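You operate a simulated robot arm through the tools that you are given. There is no shell and no other tool.

You are at the controls of a simulated two-armed robot. One attempt, no reset.

TASK
Pick up the short can from the counter top with one hand, pass it to the other hand and put it on the bench in front of the steel bath. Set down upright: short can.

The check looks at the end state, three seconds after you hand in, the way a careful person would. Anything else that was tipped, shoved, dropped, spilled or broken makes it a failure.

THE ROBOT
Two 6-joint arms with two-finger parallel grippers on one trunk, on a base that moves. Base frame: it is fixed to the floor where the robot stands at the start and does not move with it; the origin is under the middle of the robot, x ahead of it, y to its left, z up. Readings come in m, degrees, newtons and seconds.
The left shoulder is at the start at [0.28, 0.185, 0.805], the right one opposite. With the tool pointing down near the work surface each hand reaches from about 0.52 to 0.9 m from the robot's upright axis, wherever it stands, measured 20 degrees to its own side. Places, roughly: bench in front of the steel bath (47x21 cm) [-0.86, 3.44, 0.72]; short can [-3, 0.75, 0.75]. Payload 1.57 kg a hand.
Tool frame (each hand has its own): the origin (TCP) lies between the finger pads and is the grasp point; the fingertips stand 0.03 m ahead of it; z points along the fingers, y is the line along which they close. Largest opening 0.08 m; finger width 0.017, thickness 0.012; the body of the gripper, 0.04 by 0.082 m, starts 0.08 m behind the TCP.
Orientation is told as [roll, pitch, yaw] about the base's x, y, z axes, in that order, counted from this pose: with the fingers straight down and closing along the base's y, the tool's x points along the base's -x, its y along +y and its z along -z.

THE INTERFACE
- The arms move only by the tool jog_arm. It takes "left_series", "right_series" or both (then of equal length, played together; a hand with none holds still); each is a list of rows, each a list of 6 numbers: the shift along the tool's x, y, z in m, then the turn, a rotation vector about the tool's x, y, z in degrees. In form: [[x, y, z, wx, wy, wz], ...]. A call has 1 to 20 rows; each row shifts and turns the commanded pose from where the row before left it, along the tool's axes as they then stand. "left_fingers" and "right_fingers" are, for a hand that has rows, the opening in per cent of the stroke, from 0 (shut) to 100 (fully open), set as the call begins (left out, the last holds). Each row takes 0.2 s and may step no farther than 0.05 m and 8.6 degrees from the row before; otherwise, or with a gripper value out of range, the whole call is refused. A pose out of reach is approached as far as the arm can. The call stops where the force on the tool passes 40 N (or 10 N more than at its start, if that is more) or the arm is blocked; 0.2 s more then pass. Each finger travels about 0.153 m/s and halts on what it meets, pressing with about 39 N; the grip force reading is that of the motor and also rises with nothing between the fingers. The clock runs only during rows and for 0.2 s after the last one: add rows that do not move to give the fingers time. It gives the time, the measured TCP pose, the force on the tool (base axes), the opening and the grip force at its end, in the units of the frame above (readings bear some noise), with the torque about the TCP (base axes, N m) and any sound that the robot's microphone picked up, and new pictures: "show" is both (left out), scene, wrist or none (wrist: the cameras of the hands that moved).
- Cameras (640 x 400 px; columns grow to the right, rows downward): "scene" is now at [0.2547, -0.0094, 1.2469]; the picture's right is [0.02, -1.00, 0.00], its down [-0.58, -0.01, -0.82] and it looks along [0.82, 0.02, -0.58] (base axes); focal length 260 px, centre (320, 200). "left" rides on the left gripper at [0.072, 0.007, -0.122] in its tool frame; the picture's right is [-0.09, 1.00, 0.00], its down [-0.84, -0.08, -0.54] and it looks along [-0.54, -0.05, 0.84] (tool axes); focal length 238 px, centre (320, 200). "right" rides on the right gripper at [0.072, -0.007, -0.122] in its tool frame; the picture's right is [0.09, 1.00, 0.00], its down [-0.84, 0.08, -0.54] and it looks along [-0.54, 0.05, 0.84] (tool axes); focal length 238 px, centre (320, 200). There is no depth. A picture from a camera that has moved, and an enlarged one, comes with that camera's place and axes in the base frame and with its lens. The place of the scene camera against the robot may be out by one fixed shift of up to 0.025 m in any direction.
- move_column(by): slides the trunk up (or, below 0, down) by that many m; the arms and the scene camera ride with it, the base frame stays. It gives what a move gives, with no picture.
- roll_base(legs): drives the robot by 1 to 6 legs, each [ahead, turn to the left] in m and degrees, along the robot's own axes; the way and the turn of a leg run together, so that a leg with both is an arc; at most 1.5 m and 180 degrees a leg. The arms and the cameras ride along, it lands a little off, and it stops where it bumps. It gives what a move gives, and a new picture of the scene camera.
- pan_tilt(pan, tilt): turns the head with the scene camera to pan (to the left, within 86 degrees either way) and tilt (down, from -29 to 69), counted from straight ahead of the robot. It gives what a move gives, and a new picture of the scene camera.
- zoom(camera, box): a new picture of the part [left, top, right, bottom] of that camera's present view, enlarged. No time passes.
- hand_in(): hands the job in; it is judged then, once.

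Nothing tells you exact positions but the pictures and the camera data. Unless the task says otherwise, let go and move clear before handing in.

The tools are called after "Emit:" by a JSON object that holds its "api" and its "payload". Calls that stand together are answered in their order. jog_arm: Moves the arms, as the interface text tells. Its arguments: {"type":"object","properties":{"left_series":{"type":"array"},"left_fingers":{"type":"number"},"right_series":{"type":"array"},"right_fingers":{"type":"number"},"show":{"type":"string","enum":["both","scene","wrist","none"]}},"required":[]} The other tools are called the same way: move_column (by) moves the trunk up or down; roll_base (legs) drives the base; pan_tilt (pan, tilt) turns the head that bears the scene camera; zoom (camera, box) takes an enlarged picture of a part of a camera's view; hand_in () hands the job in.

At the start:

```text
clock: 0.0
left_position: [0.5496, 0.1729, 1.0567]
left_tcp_rot: [0.0, 0.0, 0.0]
left_ft_force: [0.1, -0.5, -0.1]
left_wrist_torque: [0.0, 0.02, 0.04]
left_gripper_width: 0.08
left_finger_force: 0.2
right_position: [0.5589, -0.2425, 1.0576]
right_tcp_rot: [0.0, 0.0, 0.0]
right_ft_force: [-0.7, 0.7, 0.2]
right_wrist_torque: [-0.02, 0.0, -0.02]
right_gripper_width: 0.0799
right_finger_force: 0.0
trunk travel left (down, up): [-0.5, 0.49]
robot x, y, heading: [0.0007, 0.0032, -0.0]
head pan, tilt (commanded): [1.1, 35.3]
```

scene: 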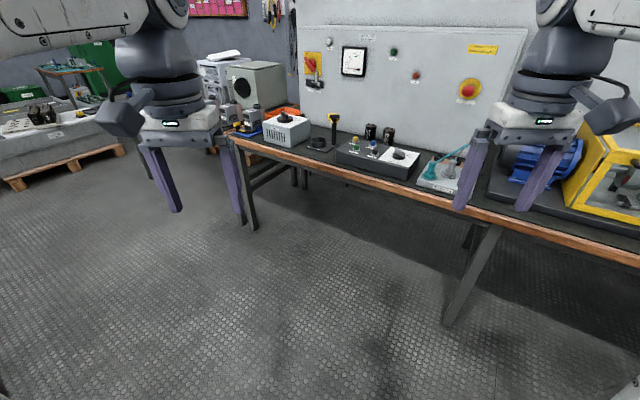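
right: 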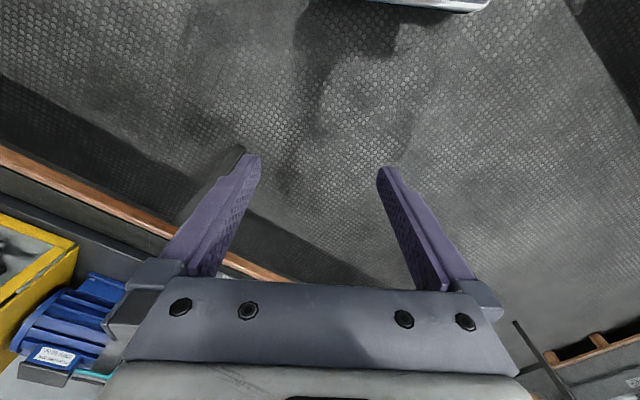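
left: 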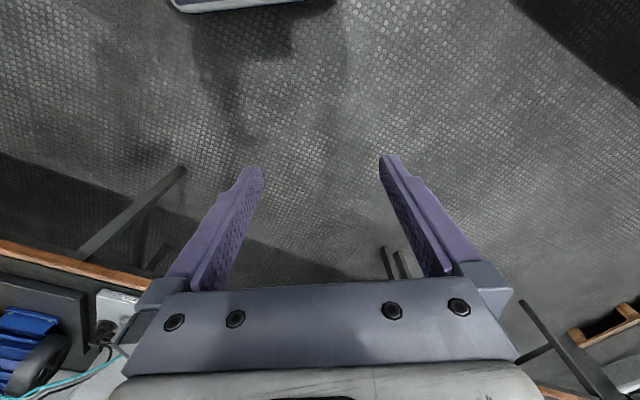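

The scene camera shows a workbench ahead of the robot. The can should be behind me at about [-3, 0.75], so I'll turn the head to look around before driving.

Emit:
{"api": "pan_tilt", "payload": {"pan": 86, "tilt": 20}}

Emit:
{"api": "pan_tilt", "payload": {"pan": -86, "tilt": 20}}

```text
clock: 1.6
left_position: [0.5496, 0.1724, 1.0568]
left_tcp_rot: [0.0, -0.1, 0.0]
left_ft_force: [-0.1, 0.9, 0.1]
left_wrist_torque: [0.0, 0.03, 0.0]
left_gripper_width: 0.0797
left_finger_force: 0.1
right_position: [0.5586, -0.2412, 1.0588]
right_tcp_rot: [0.0, -0.1, 0.0]
right_ft_force: [0.2, -1.2, 0.5]
right_wrist_torque: [-0.02, 0.03, -0.01]
right_gripper_width: 0.0799
right_finger_force: 0.0
trunk travel left (down, up): [-0.5, 0.49]
robot x, y, heading: [0.0001, 0.0014, -0.0]
head pan, tilt (commanded): [85.9, 20.0]
camera scene: at [0.1734, 0.0818, 1.2712], right [1.0, -0.07, 0.0], down [-0.02, -0.34, -0.94], along [0.07, 0.94, -0.34], focal length 260 px, centre (320, 200)
```

scene: 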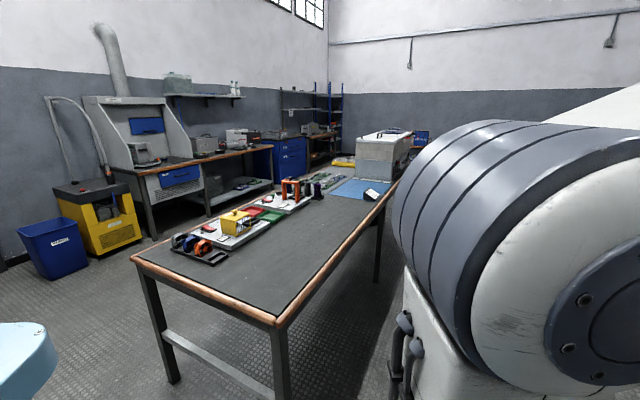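

```text
clock: 4.2
left_position: [0.5496, 0.1728, 1.0555]
left_tcp_rot: [0.0, -0.1, 0.0]
left_ft_force: [-0.3, 0.6, 1.0]
left_wrist_torque: [0.01, 0.0, 0.03]
left_gripper_width: 0.08
left_finger_force: 0.0
right_position: [0.5582, -0.2414, 1.0584]
right_tcp_rot: [-0.1, 0.0, 0.1]
right_ft_force: [-0.1, 0.4, -0.3]
right_wrist_torque: [0.01, 0.04, -0.02]
right_gripper_width: 0.0803
right_finger_force: 0.1
trunk travel left (down, up): [-0.5, 0.49]
robot x, y, heading: [-0.0016, 0.0007, 0.1]
head pan, tilt (commanded): [-85.9, 20.0]
camera scene: at [0.1734, -0.104, 1.2712], right [-1.0, -0.07, 0.0], down [-0.02, 0.34, -0.94], along [0.07, -0.94, -0.34], focal length 260 px, centre (320, 200)
```

scene: 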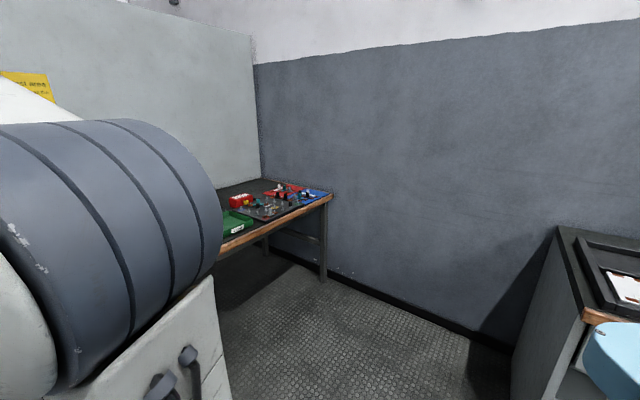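

The tables around me are roughly mapped. One bench to the left has its near corner around [0.1, 0.6], and the back bench with the bath is along the far wall. I'll raise the trunk so the arms clear everything, then turn towards the area behind me.

Emit:
{"api": "move_column", "payload": {"by": 0.2}}

Emit:
{"api": "pan_tilt", "payload": {"pan": 0, "tilt": 25}}

Emit:
{"api": "roll_base", "payload": {"legs": [[0, 120]]}}

```text
clock: 6.4
left_position: [0.5504, 0.1713, 1.2568]
left_tcp_rot: [0.1, 0.0, 0.1]
left_ft_force: [-0.1, 0.2, -0.4]
left_wrist_torque: [0.0, 0.01, 0.0]
left_gripper_width: 0.0798
left_finger_force: 0.0
right_position: [0.5593, -0.2421, 1.2588]
right_tcp_rot: [-0.1, 0.0, 0.0]
right_ft_force: [-0.2, -0.1, 0.2]
right_wrist_torque: [-0.03, 0.0, 0.03]
right_gripper_width: 0.0798
right_finger_force: 0.0
trunk travel left (down, up): [-0.7, 0.29]
robot x, y, heading: [-0.0017, -0.0036, -0.1]
head pan, tilt (commanded): [-85.9, 20.0]
```

```text
clock: 8.0
left_position: [0.5503, 0.1729, 1.2575]
left_tcp_rot: [0.0, 0.0, 0.0]
left_ft_force: [-0.2, -0.8, 0.7]
left_wrist_torque: [0.0, 0.0, -0.01]
left_gripper_width: 0.0798
left_finger_force: 0.0
right_position: [0.5588, -0.2413, 1.258]
right_tcp_rot: [0.0, 0.0, 0.0]
right_ft_force: [0.8, 0.9, -0.1]
right_wrist_torque: [0.04, 0.01, -0.02]
right_gripper_width: 0.0797
right_finger_force: 0.0
trunk travel left (down, up): [-0.7, 0.29]
robot x, y, heading: [0.001, -0.0008, 0.2]
head pan, tilt (commanded): [0.0, 25.0]
camera scene: at [0.2589, -0.0112, 1.4631], right [0.0, -1.0, 0.0], down [-0.42, 0.0, -0.91], along [0.91, 0.0, -0.42], focal length 260 px, centre (320, 200)
```

scene: 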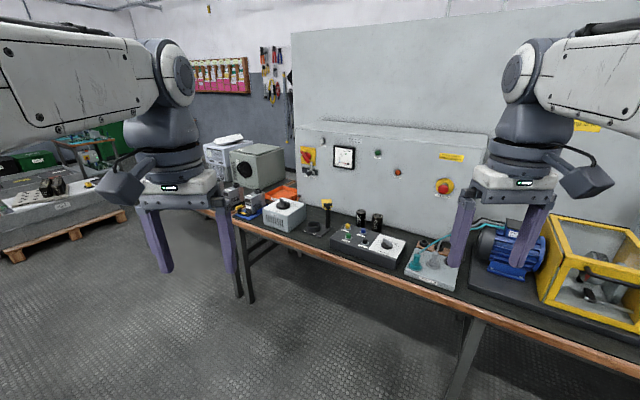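

```text
clock: 13.4
left_position: [-0.4303, 0.382, 1.2568]
left_tcp_rot: [0.0, 0.0, 121.0]
left_ft_force: [0.1, 0.2, 0.2]
left_wrist_torque: [-0.02, -0.02, -0.02]
left_gripper_width: 0.0799
left_finger_force: 0.1
right_position: [-0.0804, 0.605, 1.2578]
right_tcp_rot: [0.0, 0.1, 121.0]
right_ft_force: [0.6, 0.3, -0.1]
right_wrist_torque: [0.03, 0.03, 0.01]
right_gripper_width: 0.0801
right_finger_force: 0.1
trunk travel left (down, up): [-0.7, 0.29]
robot x, y, heading: [0.0016, 0.0025, 121.3]
head pan, tilt (commanded): [0.0, 25.0]
camera scene: at [-0.123, 0.2053, 1.4631], right [0.86, 0.51, 0.0], down [0.22, -0.36, -0.91], along [-0.47, 0.78, -0.42], focal length 260 px, centre (320, 200)
```

scene: 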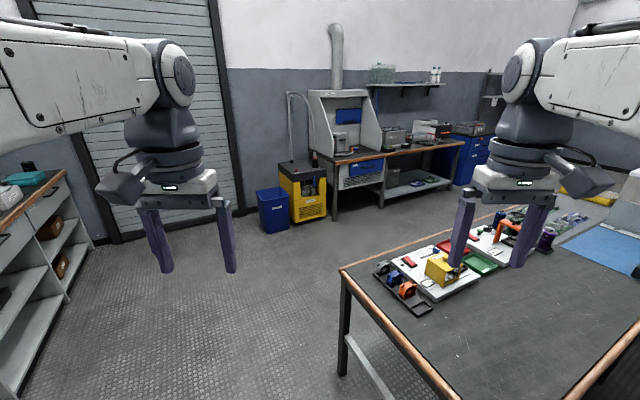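

The back bench with its bath is now in view, and there's a counter on the left. I'll zoom on the bench and keep turning left to see the counter.

Emit:
{"api": "zoom", "payload": {"camera": "scene", "box": [300, 100, 480, 220]}}

Emit:
{"api": "roll_base", "payload": {"legs": [[0, 45]]}}

```text
3.33 times, centred on (390, 160) of scene
camera zoom: at [-0.123, 0.2053, 1.4631], right [0.86, 0.51, 0.0], down [0.22, -0.36, -0.91], along [-0.47, 0.78, -0.42], focal length 866 px, centre (87, 333)
```

zoom: 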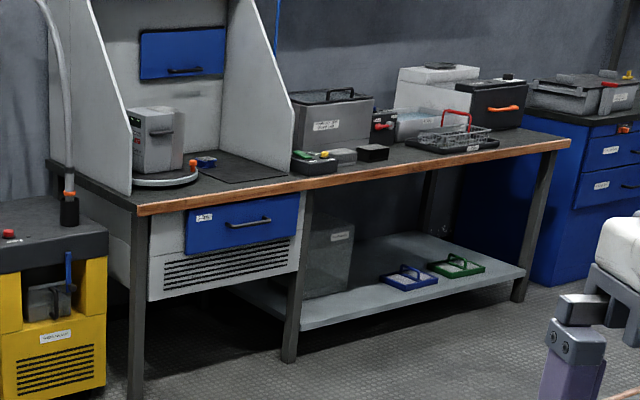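

```text
clock: 15.8
left_position: [-0.5745, -0.0307, 1.2566]
left_tcp_rot: [0.0, 0.0, 165.6]
left_ft_force: [-0.7, 0.5, -0.3]
left_wrist_torque: [-0.01, 0.01, 0.01]
left_gripper_width: 0.0799
left_finger_force: 0.1
right_position: [-0.4817, 0.3731, 1.2582]
right_tcp_rot: [0.0, -0.1, 165.5]
right_ft_force: [-0.3, -0.7, -0.6]
right_wrist_torque: [0.02, 0.03, 0.03]
right_gripper_width: 0.0802
right_finger_force: 0.1
trunk travel left (down, up): [-0.7, 0.29]
robot x, y, heading: [-0.0006, 0.0003, 165.6]
head pan, tilt (commanded): [0.0, 25.0]
camera scene: at [-0.2377, 0.0513, 1.4631], right [0.25, 0.97, 0.0], down [0.41, -0.1, -0.91], along [-0.88, 0.22, -0.42], focal length 260 px, centre (320, 200)
```

scene: 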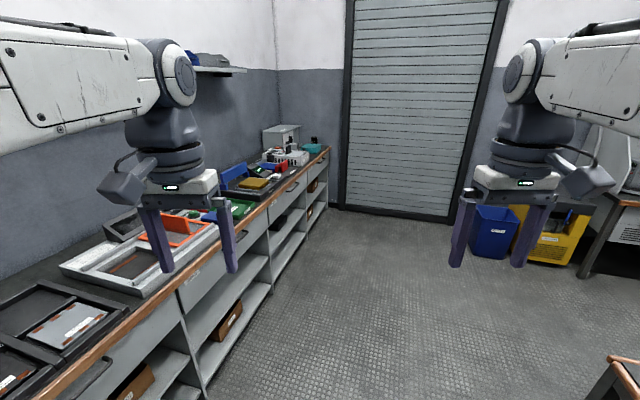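

The counter on the left runs to the far wall, and the can should be near its far end, around pixel (319,150). I'll zoom there.

Emit:
{"api": "zoom", "payload": {"camera": "scene", "box": [240, 110, 340, 172]}}

Emit:
{"api": "zoom", "payload": {"camera": "scene", "box": [160, 110, 480, 310]}}

```text
6.40 times, centred on (290, 141) of scene
camera zoom: at [-0.2377, 0.0513, 1.4631], right [0.25, 0.97, 0.0], down [0.41, -0.1, -0.91], along [-0.88, 0.22, -0.42], focal length 1663 px, centre (512, 578)
```

zoom: 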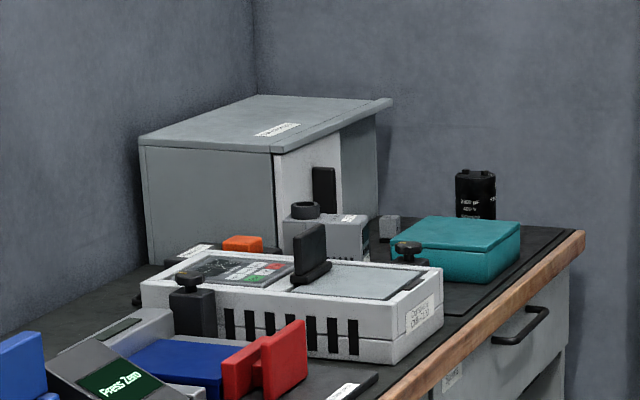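

```text
2.00 times, centred on (320, 210) of scene
camera zoom: at [-0.2377, 0.0513, 1.4631], right [0.25, 0.97, 0.0], down [0.41, -0.1, -0.91], along [-0.88, 0.22, -0.42], focal length 520 px, centre (320, 180)
```

zoom: 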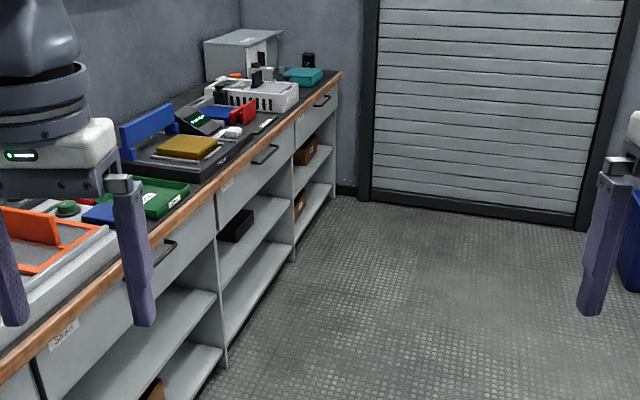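

The short can looks like the black can behind the teal box at the far end of the counter, near [-3.2, 0.75]. The steel bath is the grey lidded box on the back bench. I'll drive along the open aisle toward the can.

Emit:
{"api": "roll_base", "payload": {"legs": [[0, -11.2], [1.0, 0], [0.7, 0]]}}

```text
clock: 25.2
left_position: [-2.1115, 0.7973, 1.2557]
left_tcp_rot: [0.1, 0.0, 155.0]
left_ft_force: [0.0, 0.9, 0.6]
left_wrist_torque: [0.01, -0.01, 0.04]
left_gripper_width: 0.08
left_finger_force: 0.1
right_position: [-1.945, 1.1755, 1.2588]
right_tcp_rot: [-0.1, 0.0, 155.0]
right_ft_force: [0.7, 0.6, 0.7]
right_wrist_torque: [-0.01, 0.04, 0.04]
right_gripper_width: 0.0798
right_finger_force: 0.0
trunk travel left (down, up): [-0.7, 0.29]
robot x, y, heading: [-1.5416, 0.7206, 155.2]
head pan, tilt (commanded): [0.0, 25.0]
camera scene: at [-1.7627, 0.8156, 1.4631], right [0.42, 0.91, 0.0], down [0.38, -0.18, -0.91], along [-0.82, 0.38, -0.42], focal length 260 px, centre (320, 200)
```

scene: 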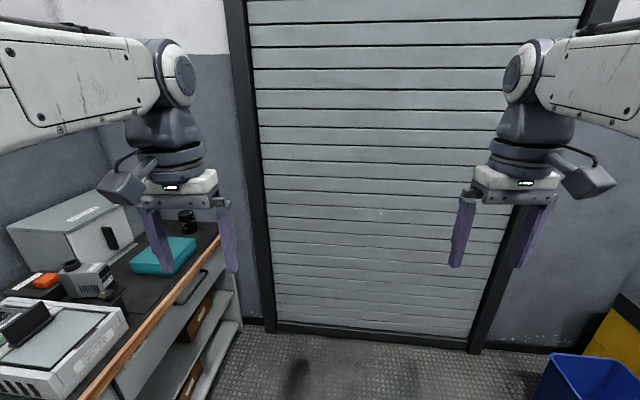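

Emit:
{"api": "zoom", "payload": {"camera": "scene", "box": [100, 180, 260, 280]}}

```text
4.00 times, centred on (180, 230) of scene
camera zoom: at [-1.7627, 0.8156, 1.4631], right [0.42, 0.91, 0.0], down [0.38, -0.18, -0.91], along [-0.82, 0.38, -0.42], focal length 1039 px, centre (880, 80)
```

zoom: 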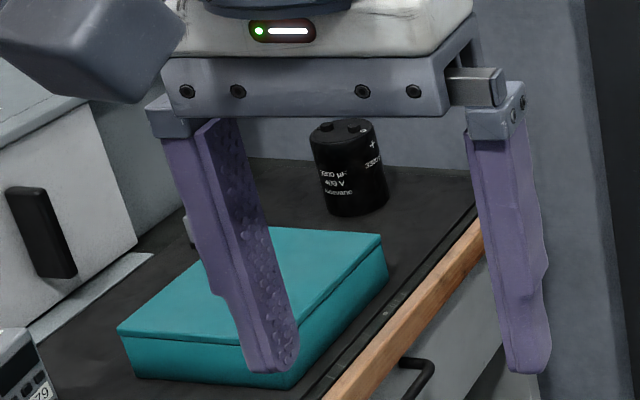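

The can is a black capacitor-style cylinder, about 0.07 m wide and 0.09 m tall. It stands near [-3.02, 0.70], close to the end wall, with the teal box to its left. Before moving closer I want to see how big my base is, so I'm tilting the head down.

Emit:
{"api": "pan_tilt", "payload": {"pan": 0, "tilt": 69}}

Emit:
{"api": "pan_tilt", "payload": {"pan": -75, "tilt": 60}}

Emit:
{"api": "pan_tilt", "payload": {"pan": 40, "tilt": 40}}

```text
clock: 26.3
left_position: [-2.1117, 0.7964, 1.2572]
left_tcp_rot: [0.0, 0.1, 155.0]
left_ft_force: [-1.1, -1.2, -0.1]
left_wrist_torque: [-0.03, 0.0, 0.0]
left_gripper_width: 0.0799
left_finger_force: 0.0
right_position: [-1.9459, 1.1762, 1.2585]
right_tcp_rot: [-0.1, 0.1, 155.0]
right_ft_force: [0.8, 0.5, -0.2]
right_wrist_torque: [-0.02, 0.01, 0.03]
right_gripper_width: 0.0799
right_finger_force: 0.2
trunk travel left (down, up): [-0.7, 0.29]
robot x, y, heading: [-1.5414, 0.719, 155.0]
head pan, tilt (commanded): [0.0, 68.8]
camera scene: at [-1.7301, 0.8004, 1.4037], right [0.42, 0.91, 0.0], down [0.84, -0.39, -0.36], along [-0.33, 0.15, -0.93], focal length 260 px, centre (320, 200)
```

scene: 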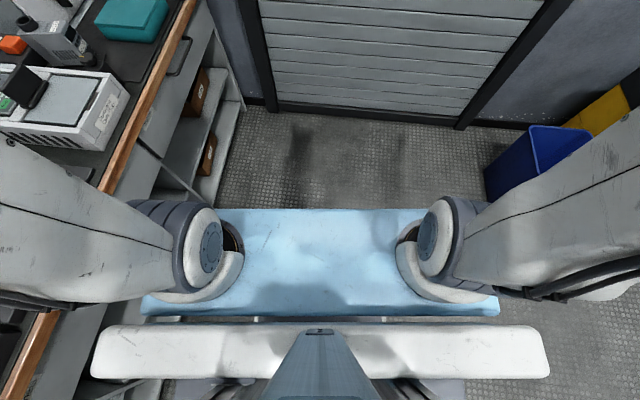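

```text
clock: 27.8
left_position: [-2.1113, 0.7965, 1.2564]
left_tcp_rot: [0.0, 0.0, 154.9]
left_ft_force: [0.4, -0.4, 0.2]
left_wrist_torque: [0.02, -0.01, -0.01]
left_gripper_width: 0.0799
left_finger_force: 0.1
right_position: [-1.9449, 1.1762, 1.2588]
right_tcp_rot: [0.0, -0.1, 155.1]
right_ft_force: [0.7, 0.7, -0.2]
right_wrist_torque: [0.01, 0.02, 0.01]
right_gripper_width: 0.08
right_finger_force: 0.1
trunk travel left (down, up): [-0.7, 0.29]
robot x, y, heading: [-1.5416, 0.7199, 155.2]
head pan, tilt (commanded): [-75.0, 60.0]
camera scene: at [-1.6679, 0.8424, 1.413], right [0.99, -0.17, 0.0], down [-0.15, -0.85, -0.5], along [0.09, 0.49, -0.87], focal length 260 px, centre (320, 200)
```

scene: 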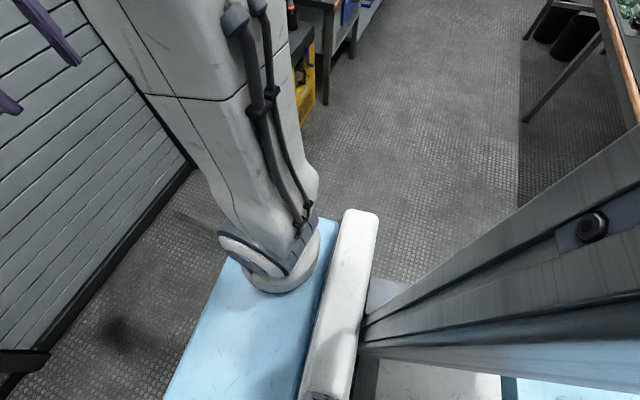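

```text
clock: 29.7
left_position: [-2.1126, 0.7955, 1.2569]
left_tcp_rot: [-0.1, 0.0, 154.9]
left_ft_force: [-0.2, 0.9, -0.9]
left_wrist_torque: [0.03, 0.01, 0.01]
left_gripper_width: 0.0801
left_finger_force: 0.0
right_position: [-1.9459, 1.1754, 1.2589]
right_tcp_rot: [0.1, 0.0, 154.9]
right_ft_force: [0.2, 0.0, -0.4]
right_wrist_torque: [0.01, -0.01, 0.01]
right_gripper_width: 0.0799
right_finger_force: 0.1
trunk travel left (down, up): [-0.7, 0.29]
robot x, y, heading: [-1.5431, 0.7195, 155.1]
head pan, tilt (commanded): [40.0, 40.0]
camera scene: at [-1.7614, 0.7547, 1.4398], right [-0.26, 0.97, 0.0], down [0.62, 0.17, -0.77], along [-0.74, -0.2, -0.64], focal length 260 px, centre (320, 200)
```

scene: 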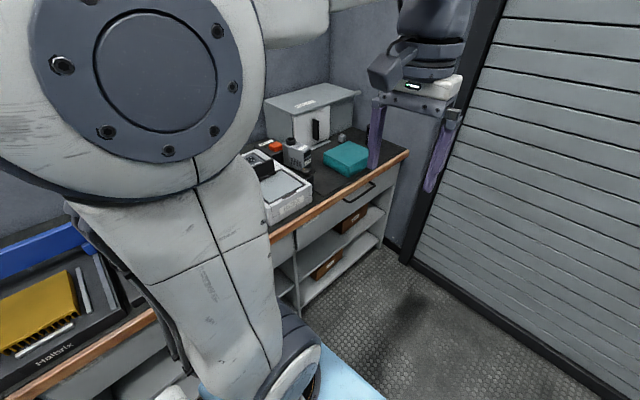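

The arms sit on a platform that reaches about 0.36 m ahead of the axis, and the base is about 0.33 m half-wide. The can stands only about 0.1 m from the end wall, so I'll approach facing the counter, with the can ahead and to the right. I'll bring the right hand inward, loop away from the wall and take a look before the last leg.

Emit:
{"api": "jog_arm", "payload": {"right_series": [[0, 0.04, 0, 0, 0, 0], [0, 0.04, 0, 0, 0, 0], [0, 0.04, 0, 0, 0, 0]], "show": "none"}}

Emit:
{"api": "pan_tilt", "payload": {"pan": 0, "tilt": 35}}

Emit:
{"api": "roll_base", "payload": {"legs": [[0, -87], [0.87, 0]]}}

```text
clock: 30.5
left_position: [-2.112, 0.7967, 1.2565]
left_tcp_rot: [0.0, 0.0, 155.0]
left_ft_force: [0.5, 0.3, -0.1]
left_wrist_torque: [0.01, 0.01, 0.02]
left_gripper_width: 0.08
left_finger_force: 0.0
right_position: [-1.9931, 1.0678, 1.2597]
right_tcp_rot: [-0.1, 0.1, 154.9]
right_ft_force: [0.7, -0.1, 0.5]
right_wrist_torque: [-0.02, -0.02, 0.02]
right_gripper_width: 0.0801
right_finger_force: 0.0
trunk travel left (down, up): [-0.7, 0.29]
robot x, y, heading: [-1.5407, 0.7202, 155.1]
head pan, tilt (commanded): [40.0, 40.0]
```

```text
clock: 31.6
left_position: [-2.1116, 0.7954, 1.2564]
left_tcp_rot: [-0.1, 0.1, 155.0]
left_ft_force: [-0.8, 0.2, 0.5]
left_wrist_torque: [0.0, -0.01, -0.04]
left_gripper_width: 0.0802
left_finger_force: 0.0
right_position: [-1.9944, 1.0678, 1.2584]
right_tcp_rot: [0.0, 0.0, 155.0]
right_ft_force: [-0.3, 0.3, 0.1]
right_wrist_torque: [0.03, -0.04, 0.0]
right_gripper_width: 0.0801
right_finger_force: 0.0
trunk travel left (down, up): [-0.7, 0.29]
robot x, y, heading: [-1.5434, 0.7226, 155.0]
head pan, tilt (commanded): [0.0, 35.0]
camera scene: at [-1.7592, 0.8138, 1.4473], right [0.42, 0.91, 0.0], down [0.52, -0.24, -0.82], along [-0.74, 0.34, -0.57], focal length 260 px, centre (320, 200)
```

scene: 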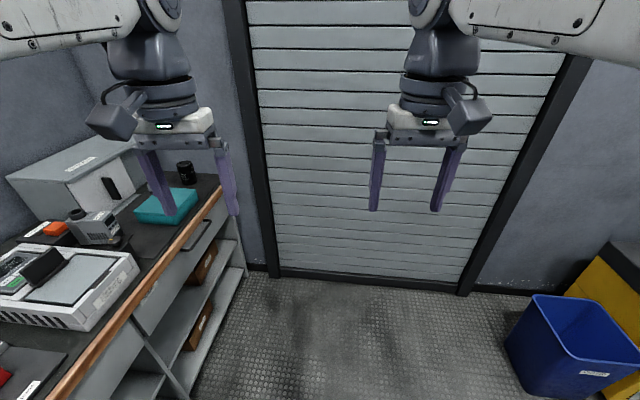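

```text
clock: 39.9
left_position: [-1.1619, 2.1018, 1.2562]
left_tcp_rot: [-0.1, 0.0, 67.6]
left_ft_force: [0.6, -0.3, 0.1]
left_wrist_torque: [0.01, 0.03, -0.02]
left_gripper_width: 0.0802
left_finger_force: 0.0
right_position: [-0.8847, 1.997, 1.2587]
right_tcp_rot: [0.1, 0.0, 67.7]
right_ft_force: [-0.7, -0.2, 0.6]
right_wrist_torque: [0.03, 0.01, -0.01]
right_gripper_width: 0.08
right_finger_force: 0.1
trunk travel left (down, up): [-0.7, 0.29]
robot x, y, heading: [-1.2111, 1.5242, 67.4]
head pan, tilt (commanded): [0.0, 35.0]
camera scene: at [-1.1102, 1.7474, 1.4474], right [0.92, -0.38, 0.0], down [-0.22, -0.53, -0.82], along [0.31, 0.76, -0.57], focal length 260 px, centre (320, 200)
```

scene: 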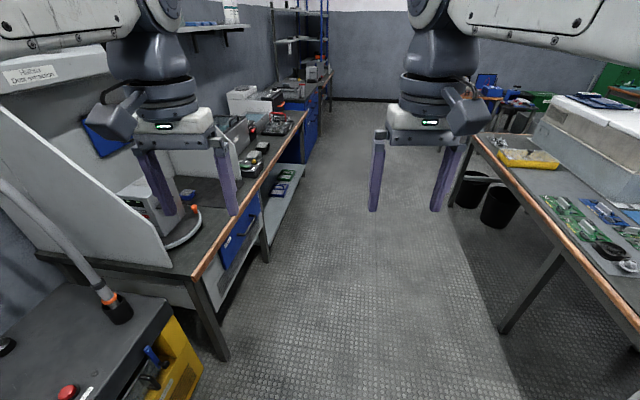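

I'm at the planned waypoint, and the back bench with the bath is visible in passing. Now I'll turn toward the counter, drive partway and look before the final arc.

Emit:
{"api": "zoom", "payload": {"camera": "scene", "box": [200, 70, 340, 200]}}

Emit:
{"api": "roll_base", "payload": {"legs": [[0, 126], [0.6, 0]]}}

```text
3.08 times, centred on (270, 135) of scene
camera zoom: at [-1.1102, 1.7474, 1.4474], right [0.92, -0.38, 0.0], down [-0.22, -0.53, -0.82], along [0.31, 0.76, -0.57], focal length 800 px, centre (474, 400)
```

zoom: 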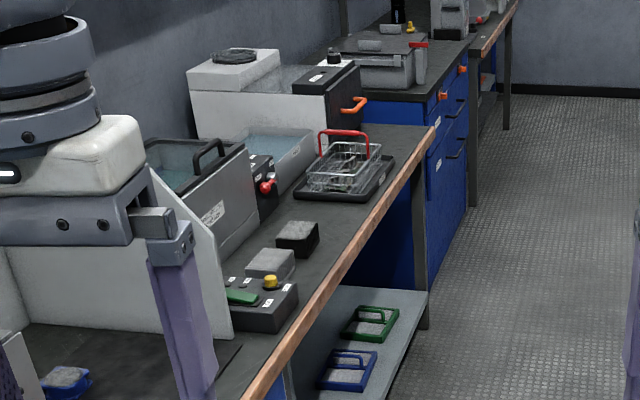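

```text
clock: 48.5
left_position: [-2.2721, 1.0966, 1.2571]
left_tcp_rot: [0.0, 0.0, -166.5]
left_ft_force: [0.5, 0.0, 1.3]
left_wrist_torque: [-0.01, 0.05, 0.0]
left_gripper_width: 0.08
left_finger_force: 0.1
right_position: [-2.3495, 1.3821, 1.2586]
right_tcp_rot: [0.1, 0.0, -166.5]
right_ft_force: [0.0, -1.1, -0.4]
right_wrist_torque: [0.01, -0.01, 0.01]
right_gripper_width: 0.08
right_finger_force: 0.0
trunk travel left (down, up): [-0.7, 0.29]
robot x, y, heading: [-1.7793, 1.3951, -166.2]
head pan, tilt (commanded): [0.0, 35.0]
camera scene: at [-2.0138, 1.3239, 1.4474], right [-0.24, 0.97, 0.0], down [0.56, 0.14, -0.82], along [-0.8, -0.19, -0.57], focal length 260 px, centre (320, 200)
```

scene: 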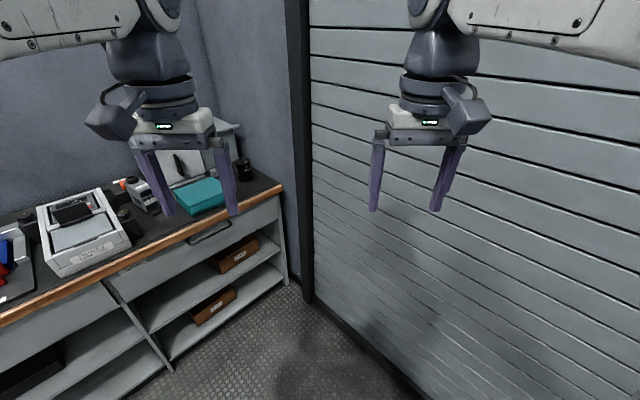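

Emit:
{"api": "zoom", "payload": {"camera": "scene", "box": [180, 130, 340, 230]}}

```text
4.00 times, centred on (260, 180) of scene
camera zoom: at [-2.0138, 1.3239, 1.4474], right [-0.24, 0.97, 0.0], down [0.56, 0.14, -0.82], along [-0.8, -0.19, -0.57], focal length 1039 px, centre (560, 280)
```

zoom: 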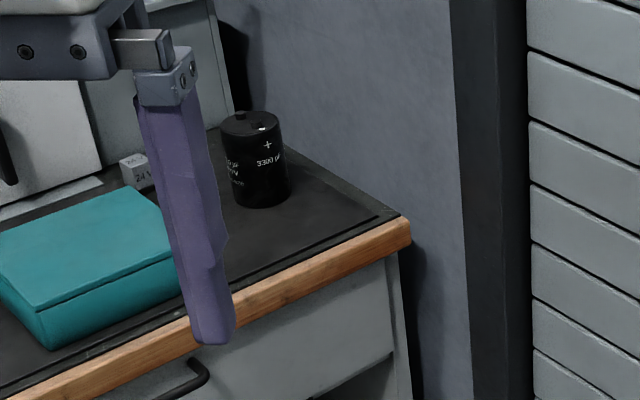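

The can triangulates to about [-3.02, 0.694], with its base at z≈0.79 and its top at about 0.885. I'm now on the approach line and will take the final arc to face the counter, keeping clear of the wall.

Emit:
{"api": "roll_base", "payload": {"legs": [[0.1, 0], [0.57, 44.7]]}}

```text
clock: 52.6
left_position: [-2.4959, 0.4738, 1.256]
left_tcp_rot: [0.0, 0.1, -122.1]
left_ft_force: [-0.1, -0.3, 0.6]
left_wrist_torque: [0.0, -0.05, 0.02]
left_gripper_width: 0.0798
left_finger_force: 0.1
right_position: [-2.7496, 0.6234, 1.2586]
right_tcp_rot: [0.0, 0.0, -122.1]
right_ft_force: [0.4, 0.5, -0.7]
right_wrist_torque: [-0.02, -0.01, 0.0]
right_gripper_width: 0.08
right_finger_force: 0.0
trunk travel left (down, up): [-0.7, 0.29]
robot x, y, heading: [-2.3529, 1.0321, -122.2]
head pan, tilt (commanded): [0.0, 35.0]
camera scene: at [-2.4758, 0.8099, 1.4474], right [-0.85, 0.53, 0.0], down [0.31, 0.49, -0.82], along [-0.44, -0.69, -0.57], focal length 260 px, centre (320, 200)
```

scene: 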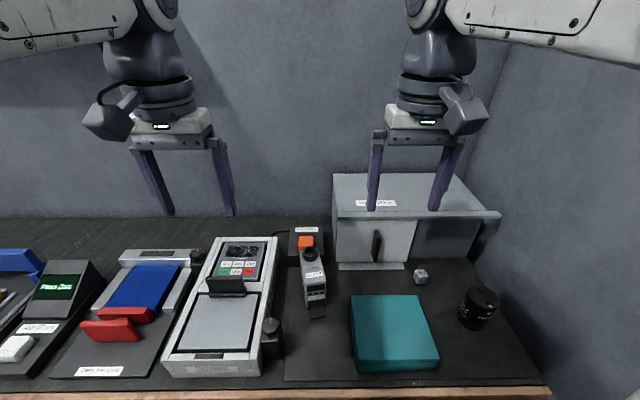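

Emit:
{"api": "zoom", "payload": {"camera": "scene", "box": [410, 250, 570, 350]}}

```text
4.00 times, centred on (490, 300) of scene
camera zoom: at [-2.4758, 0.8099, 1.4474], right [-0.85, 0.53, 0.0], down [0.31, 0.49, -0.82], along [-0.44, -0.69, -0.57], focal length 1039 px, centre (-360, -200)
```

zoom: 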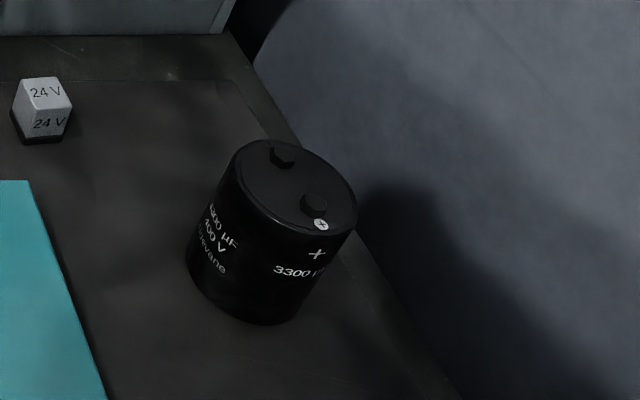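

Facing the counter now, the can is at about (0.64, -0.39) in the robot frame, and the wall is about 0.1 m past it. I'll turn left a little so the right arm reaches in from the left, away from the wall, then lower the trunk to working height.

Emit:
{"api": "roll_base", "payload": {"legs": [[0, 14]]}}

Emit:
{"api": "move_column", "payload": {"by": -0.12}}

Emit:
{"api": "pan_tilt", "payload": {"pan": -40, "tilt": 45}}

```text
clock: 53.8
left_position: [-2.3574, 0.4562, 1.2564]
left_tcp_rot: [-0.1, 0.0, -108.2]
left_ft_force: [-0.3, 0.3, -1.0]
left_wrist_torque: [0.03, 0.03, 0.03]
left_gripper_width: 0.0802
left_finger_force: 0.1
right_position: [-2.6402, 0.5393, 1.2595]
right_tcp_rot: [0.1, -0.1, -108.2]
right_ft_force: [-0.2, 0.2, 0.2]
right_wrist_torque: [0.0, 0.0, 0.03]
right_gripper_width: 0.0798
right_finger_force: 0.1
trunk travel left (down, up): [-0.7, 0.29]
robot x, y, heading: [-2.3484, 1.0342, -108.1]
head pan, tilt (commanded): [0.0, 35.0]
camera scene: at [-2.4214, 0.784, 1.4473], right [-0.95, 0.31, 0.0], down [0.18, 0.54, -0.82], along [-0.26, -0.78, -0.57], focal length 260 px, centre (320, 200)
```

scene: 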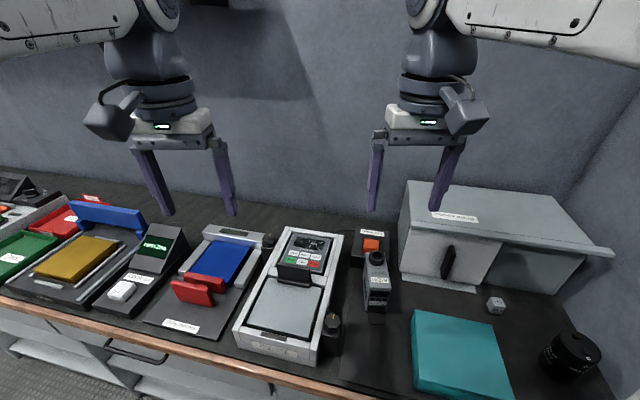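

```text
clock: 55.3
left_position: [-2.3571, 0.4562, 1.136]
left_tcp_rot: [0.0, -0.1, -108.1]
left_ft_force: [0.8, 0.4, 0.1]
left_wrist_torque: [-0.02, 0.0, 0.01]
left_gripper_width: 0.0802
left_finger_force: 0.1
right_position: [-2.6403, 0.5391, 1.1389]
right_tcp_rot: [0.0, 0.0, -108.3]
right_ft_force: [-0.3, -0.4, 0.8]
right_wrist_torque: [-0.02, 0.0, -0.01]
right_gripper_width: 0.0801
right_finger_force: 0.2
trunk travel left (down, up): [-0.58, 0.41]
robot x, y, heading: [-2.3494, 1.0284, -108.1]
head pan, tilt (commanded): [0.0, 35.0]
```

```text
clock: 56.4
left_position: [-2.3572, 0.4543, 1.1368]
left_tcp_rot: [0.0, 0.1, -108.3]
left_ft_force: [0.4, -0.2, -0.1]
left_wrist_torque: [0.02, 0.05, -0.01]
left_gripper_width: 0.0797
left_finger_force: 0.1
right_position: [-2.6399, 0.5394, 1.1397]
right_tcp_rot: [0.1, -0.1, -108.2]
right_ft_force: [0.5, -0.5, -0.8]
right_wrist_torque: [-0.02, 0.01, 0.0]
right_gripper_width: 0.0802
right_finger_force: 0.1
trunk travel left (down, up): [-0.58, 0.41]
robot x, y, heading: [-2.3508, 1.0294, -108.2]
head pan, tilt (commanded): [-40.0, 45.0]
camera scene: at [-2.4627, 0.8247, 1.3125], right [-0.53, 0.85, 0.0], down [0.6, 0.37, -0.71], along [-0.6, -0.37, -0.71], focal length 260 px, centre (320, 200)
```

scene: 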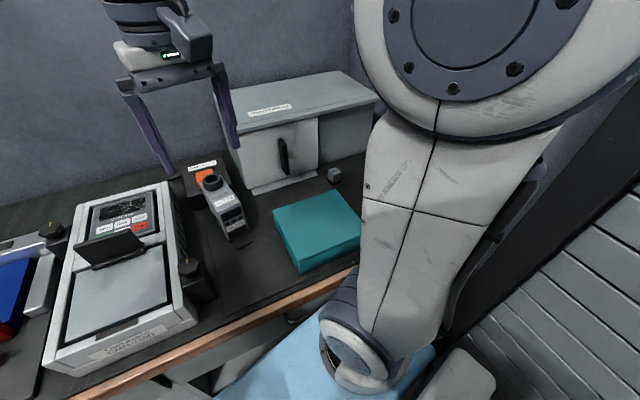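

The right upper arm blocks the view when the head is panned right, so I'll keep the head near the front. Next I'll bring the right hand toward the can, yaw it about 33° right and tilt it 45° forward, all well above the counter.

Emit:
{"api": "pan_tilt", "payload": {"pan": -8, "tilt": 45}}

Emit:
{"api": "jog_arm", "payload": {"right_series": [[0.016, -0.043, 0, 0, 0, 0], [0.016, -0.043, 0, 0, 0, 0], [0.016, -0.043, 0, 0, 0, 0], [0.016, -0.043, 0, 0, 0, 0], [0.016, -0.043, 0, 0, 0, 0], [0.016, -0.043, 0, 0, 0, 0], [0, 0, 0, 0, 0, 8.325], [0, 0, 0, 0, 0, 8.325], [0, 0, 0, 0, 0, 8.325], [0, 0, 0, 0, 0, 8.325], [0, 0, 0, 0, -7.5, 0], [0, 0, 0, 0, -7.5, 0], [0, 0, 0, 0, -7.5, 0], [0, 0, 0, 0, -7.5, 0], [0, 0, 0, 0, -7.5, 0], [0, 0, 0, 0, -7.5, 0]], "right_fingers": 100}}

```text
clock: 57.4
left_position: [-2.3569, 0.4552, 1.1367]
left_tcp_rot: [0.0, 0.0, -108.2]
left_ft_force: [-0.4, 0.6, 0.5]
left_wrist_torque: [-0.01, -0.02, -0.05]
left_gripper_width: 0.0798
left_finger_force: 0.1
right_position: [-2.6406, 0.5398, 1.1383]
right_tcp_rot: [-0.1, -0.1, -108.2]
right_ft_force: [0.7, 0.2, 0.5]
right_wrist_torque: [0.01, -0.02, 0.0]
right_gripper_width: 0.0799
right_finger_force: 0.1
trunk travel left (down, up): [-0.58, 0.41]
robot x, y, heading: [-2.3509, 1.0301, -108.3]
head pan, tilt (commanded): [-8.0, 45.0]
camera scene: at [-2.4296, 0.7947, 1.3125], right [-0.9, 0.44, 0.0], down [0.31, 0.63, -0.71], along [-0.31, -0.63, -0.71], focal length 260 px, centre (320, 200)
```

scene: 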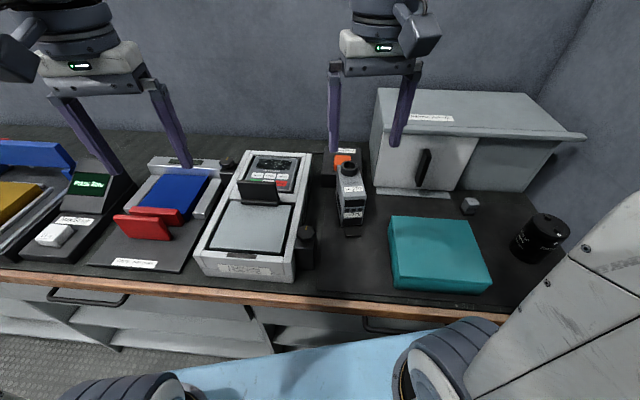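

```text
clock: 60.8
left_position: [-2.356, 0.4537, 1.1386]
left_tcp_rot: [0.0, -0.1, -108.1]
left_ft_force: [0.0, 0.5, -0.2]
left_wrist_torque: [0.01, 0.01, 0.0]
left_gripper_width: 0.0799
left_finger_force: 0.1
right_position: [-2.9619, 0.6814, 1.1506]
right_tcp_rot: [0.1, -45.0, -141.5]
right_ft_force: [-0.4, 0.4, -0.1]
right_wrist_torque: [-0.02, -0.04, -0.02]
right_gripper_width: 0.0799
right_finger_force: 0.1
right hand out of reach, approached as far as the arm can: row 12, 13, 14, 15, 16
trunk travel left (down, up): [-0.58, 0.41]
robot x, y, heading: [-2.3496, 1.0298, -108.1]
head pan, tilt (commanded): [-8.0, 45.0]
camera scene: at [-2.4295, 0.7947, 1.3125], right [-0.9, 0.44, 0.0], down [0.31, 0.63, -0.71], along [-0.31, -0.63, -0.71], focal length 260 px, centre (320, 200)
camera right: at [-2.8589, 0.772, 1.1857], right [0.67, -0.74, -0.06], down [-0.12, -0.19, 0.98], along [-0.73, -0.65, -0.21], focal length 238 px, centre (320, 200)
```

scene: 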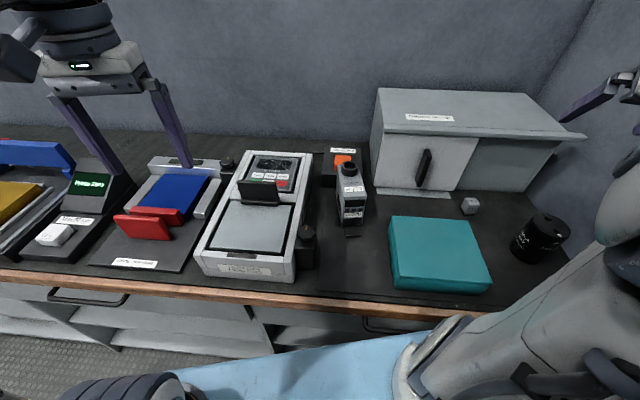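
right: 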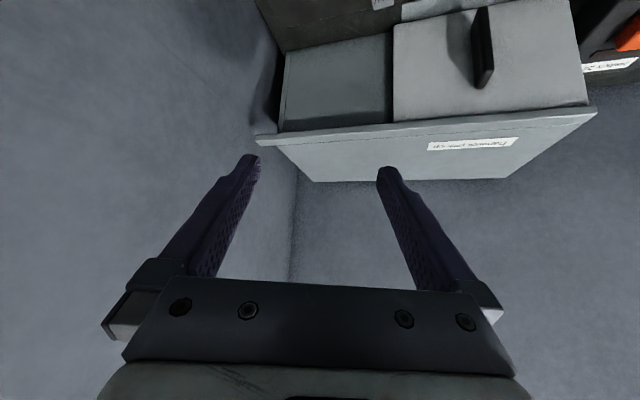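

The right hand has the 45° tilt, but the arm was at its inner reach limit and drifted outward. A small downward step will show me where the commanded pose now sits.

Emit:
{"api": "jog_arm", "payload": {"right_series": [[0.0212, 0, 0.0212, 0, 0, 0], [0, 0, 0, 0, 0, 0]], "show": "none"}}

```text
clock: 61.4
left_position: [-2.3572, 0.455, 1.1367]
left_tcp_rot: [0.0, -0.1, -108.2]
left_ft_force: [1.1, 0.3, 1.2]
left_wrist_torque: [0.0, -0.01, -0.03]
left_gripper_width: 0.0801
left_finger_force: 0.0
right_position: [-2.9604, 0.6839, 1.1211]
right_tcp_rot: [0.0, -45.0, -141.5]
right_ft_force: [-0.4, -0.8, -0.2]
right_wrist_torque: [0.0, 0.01, 0.01]
right_gripper_width: 0.0802
right_finger_force: 0.0
trunk travel left (down, up): [-0.58, 0.41]
robot x, y, heading: [-2.3486, 1.0321, -108.4]
head pan, tilt (commanded): [-8.0, 45.0]
```

Emit:
{"api": "jog_arm", "payload": {"right_series": [[0.0152, -0.0128, 0.0273, 0, 0, 0], [0.0152, -0.0128, 0.0273, 0, 0, 0], [0.0152, -0.0128, 0.0273, 0, 0, 0], [0.0152, -0.0128, 0.0273, 0, 0, 0], [0, 0, 0, 0, 0, 0]]}}

```text
clock: 62.6
left_position: [-2.3565, 0.4562, 1.1373]
left_tcp_rot: [0.0, -0.1, -108.2]
left_ft_force: [-1.2, 0.4, -0.5]
left_wrist_torque: [-0.01, -0.01, 0.0]
left_gripper_width: 0.0802
left_finger_force: 0.1
right_position: [-3.0206, 0.7006, 0.9992]
right_tcp_rot: [0.0, -44.9, -141.5]
right_ft_force: [0.9, -0.1, 0.5]
right_wrist_torque: [0.0, -0.01, 0.0]
right_gripper_width: 0.0802
right_finger_force: 0.0
trunk travel left (down, up): [-0.58, 0.41]
robot x, y, heading: [-2.3499, 1.0332, -108.4]
head pan, tilt (commanded): [-8.0, 45.0]
camera scene: at [-2.4296, 0.7947, 1.3125], right [-0.9, 0.44, 0.0], down [0.31, 0.63, -0.71], along [-0.31, -0.63, -0.71], focal length 260 px, centre (320, 200)
camera right: at [-2.9171, 0.7907, 1.0351], right [0.67, -0.74, -0.07], down [-0.12, -0.19, 0.97], along [-0.73, -0.65, -0.21], focal length 238 px, centre (320, 200)
```

scene: 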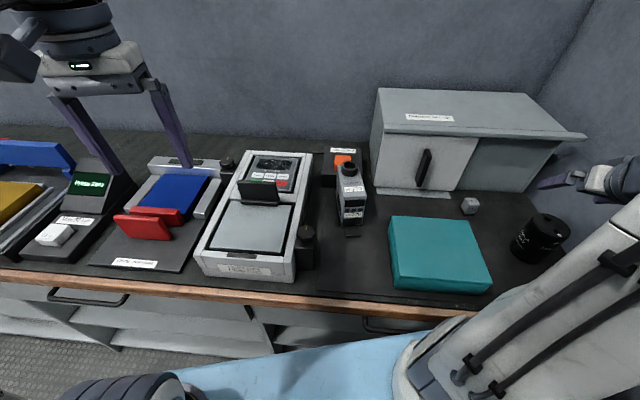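
right: 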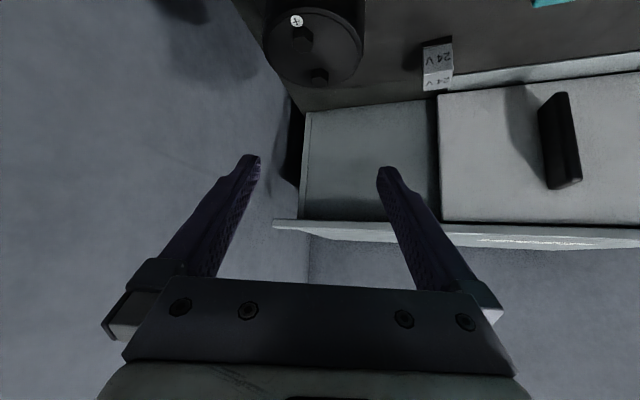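

Emit:
{"api": "zoom", "payload": {"camera": "right", "box": [230, 0, 410, 112]}}

```text
3.56 times, centred on (320, 56) of right
camera zoom: at [-2.9171, 0.7907, 1.0351], right [0.67, -0.74, -0.07], down [-0.12, -0.19, 0.97], along [-0.73, -0.65, -0.21], focal length 848 px, centre (320, 712)
```

zoom: 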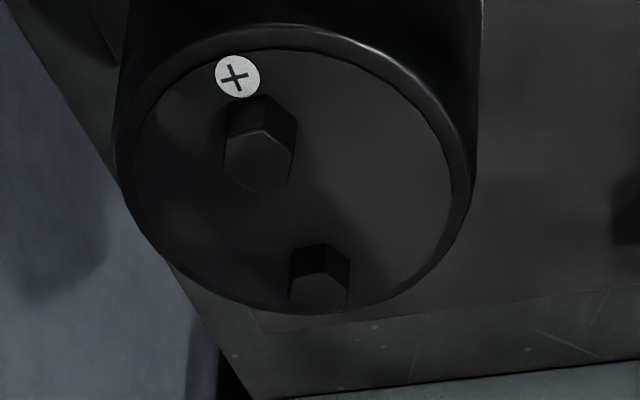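

The can's top is in the wrist view, upside-down because the camera hangs below the tilted hand. It sits about 11 mm to the tool's -y side. I'll shift sideways and descend 4 cm for a second look to fix the height.

Emit:
{"api": "jog_arm", "payload": {"right_series": [[0.0141, -0.011, 0.0141, 0, 0, 0], [0.0141, 0, 0.0141, 0, 0, 0], [0, 0, 0, 0, 0, 0]], "show": "none"}}

Emit:
{"api": "zoom", "payload": {"camera": "right", "box": [200, 0, 440, 150]}}

```text
clock: 63.4
left_position: [-2.3578, 0.4549, 1.1364]
left_tcp_rot: [-0.1, 0.0, -108.2]
left_ft_force: [-0.5, 0.1, -0.2]
left_wrist_torque: [0.0, 0.01, -0.02]
left_gripper_width: 0.0802
left_finger_force: 0.1
right_position: [-3.0265, 0.708, 0.9599]
right_tcp_rot: [0.0, -44.9, -141.5]
right_ft_force: [0.5, 0.1, -1.1]
right_wrist_torque: [0.0, -0.02, 0.0]
right_gripper_width: 0.0802
right_finger_force: 0.0
trunk travel left (down, up): [-0.58, 0.41]
robot x, y, heading: [-2.3509, 1.0283, -107.9]
head pan, tilt (commanded): [-8.0, 45.0]
```

```text
2.67 times, centred on (320, 75) of right
camera zoom: at [-2.9248, 0.7982, 0.9953], right [0.67, -0.74, -0.07], down [-0.12, -0.19, 0.97], along [-0.73, -0.65, -0.21], focal length 636 px, centre (320, 533)
```

zoom: 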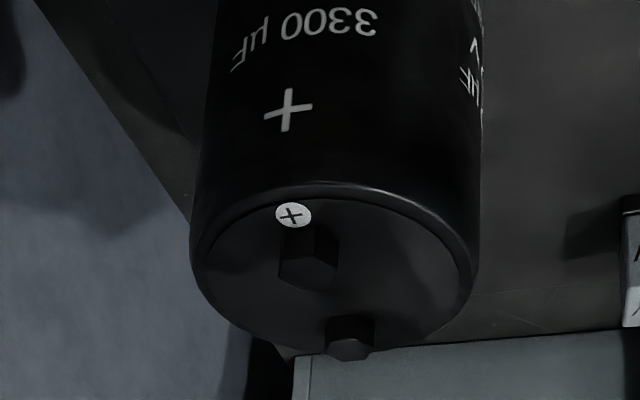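

Triangulating two wrist views puts the can axis at about [-3.023, 0.712], its top at z≈0.904 and its diameter at about 0.067. That means the scene camera reads about 2 cm low. I'll back off slightly and descend over the can in stages.

Emit:
{"api": "jog_arm", "payload": {"right_series": [[0.0099, -0.0014, -0.0099, 0, 0, 0], [0.0177, 0, 0.0177, 0, 0, 0], [0.0177, 0, 0.0177, 0, 0, 0], [0, 0, 0, 0, 0, 0]], "show": "wrist"}}

```text
clock: 64.4
left_position: [-2.3565, 0.4548, 1.1379]
left_tcp_rot: [0.0, 0.0, -108.2]
left_ft_force: [-0.2, 0.6, -1.1]
left_wrist_torque: [-0.01, 0.01, -0.05]
left_gripper_width: 0.0797
left_finger_force: 0.0
right_position: [-3.017, 0.7211, 0.9086]
right_tcp_rot: [0.1, -45.0, -141.5]
right_ft_force: [-0.8, 0.0, -0.5]
right_wrist_torque: [-0.01, -0.05, 0.02]
right_gripper_width: 0.0798
right_finger_force: 0.1
trunk travel left (down, up): [-0.58, 0.41]
robot x, y, heading: [-2.3498, 1.0279, -108.1]
head pan, tilt (commanded): [-8.0, 45.0]
camera right: at [-2.9155, 0.8115, 0.9429], right [0.67, -0.74, -0.07], down [-0.11, -0.19, 0.97], along [-0.73, -0.65, -0.21], focal length 238 px, centre (320, 200)
```

right: 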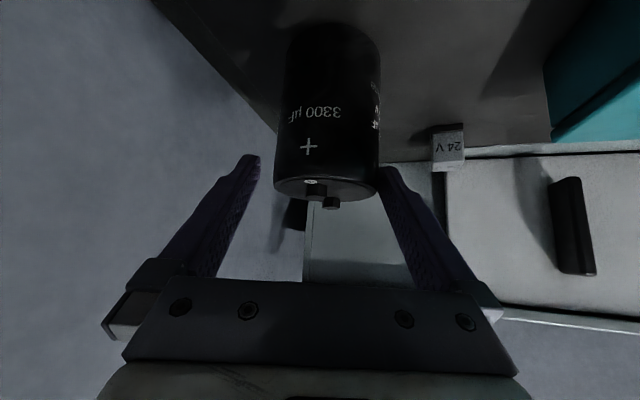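

Emit:
{"api": "zoom", "payload": {"camera": "right", "box": [220, 10, 420, 235]}}

```text
1.78 times, centred on (320, 122) of right
camera zoom: at [-2.9155, 0.8115, 0.9429], right [0.67, -0.74, -0.07], down [-0.11, -0.19, 0.97], along [-0.73, -0.65, -0.21], focal length 424 px, centre (320, 338)
```

zoom: 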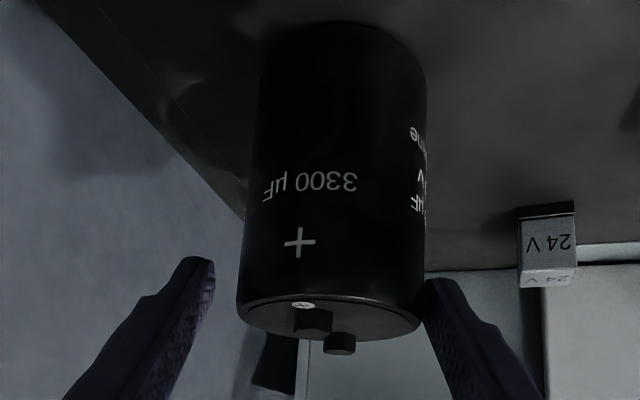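

The can sits about 3 mm toward the tool's +y side, so I'll centre on it and continue down.

Emit:
{"api": "jog_arm", "payload": {"right_series": [[-0.002, 0.003, 0.002, 0, 0, 0], [0.0141, 0, 0.0141, 0, 0, 0], [0.0141, 0, 0.0141, 0, 0, 0], [0, 0, 0, 0, 0, 0]], "show": "wrist"}}

Emit:
{"api": "zoom", "payload": {"camera": "right", "box": [200, 10, 440, 260]}}

```text
clock: 65.4
left_position: [-2.3567, 0.456, 1.1363]
left_tcp_rot: [0.0, 0.0, -108.1]
left_ft_force: [0.0, 0.6, 0.8]
left_wrist_torque: [0.01, -0.02, -0.02]
left_gripper_width: 0.08
left_finger_force: 0.0
right_position: [-3.0177, 0.7157, 0.8712]
right_tcp_rot: [-0.2, -45.0, -141.6]
right_ft_force: [0.4, -0.1, 0.4]
right_wrist_torque: [0.0, -0.01, -0.03]
right_gripper_width: 0.08
right_finger_force: 0.1
trunk travel left (down, up): [-0.58, 0.41]
robot x, y, heading: [-2.35, 1.0342, -108.1]
head pan, tilt (commanded): [-8.0, 45.0]
camera right: at [-2.9144, 0.8049, 0.906], right [0.67, -0.74, -0.07], down [-0.12, -0.19, 0.97], along [-0.73, -0.65, -0.21], focal length 238 px, centre (320, 200)
```

right: 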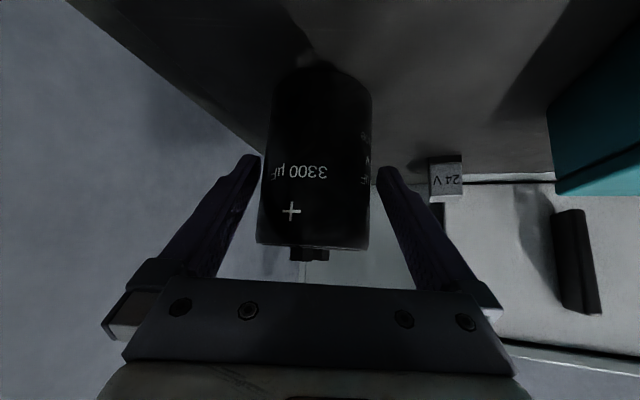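

```text
1.60 times, centred on (320, 135) of right
camera zoom: at [-2.9144, 0.8049, 0.906], right [0.67, -0.74, -0.07], down [-0.12, -0.19, 0.97], along [-0.73, -0.65, -0.21], focal length 381 px, centre (320, 304)
```

zoom: 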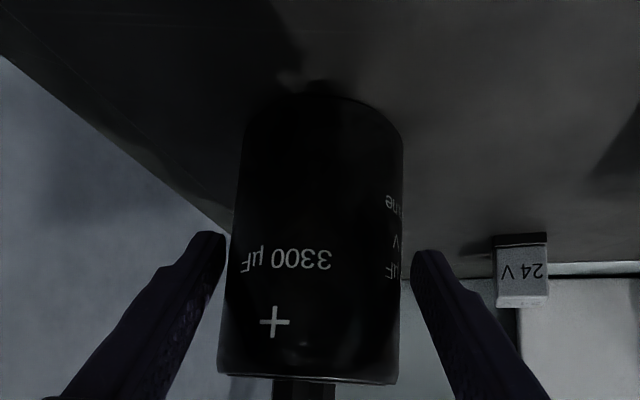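

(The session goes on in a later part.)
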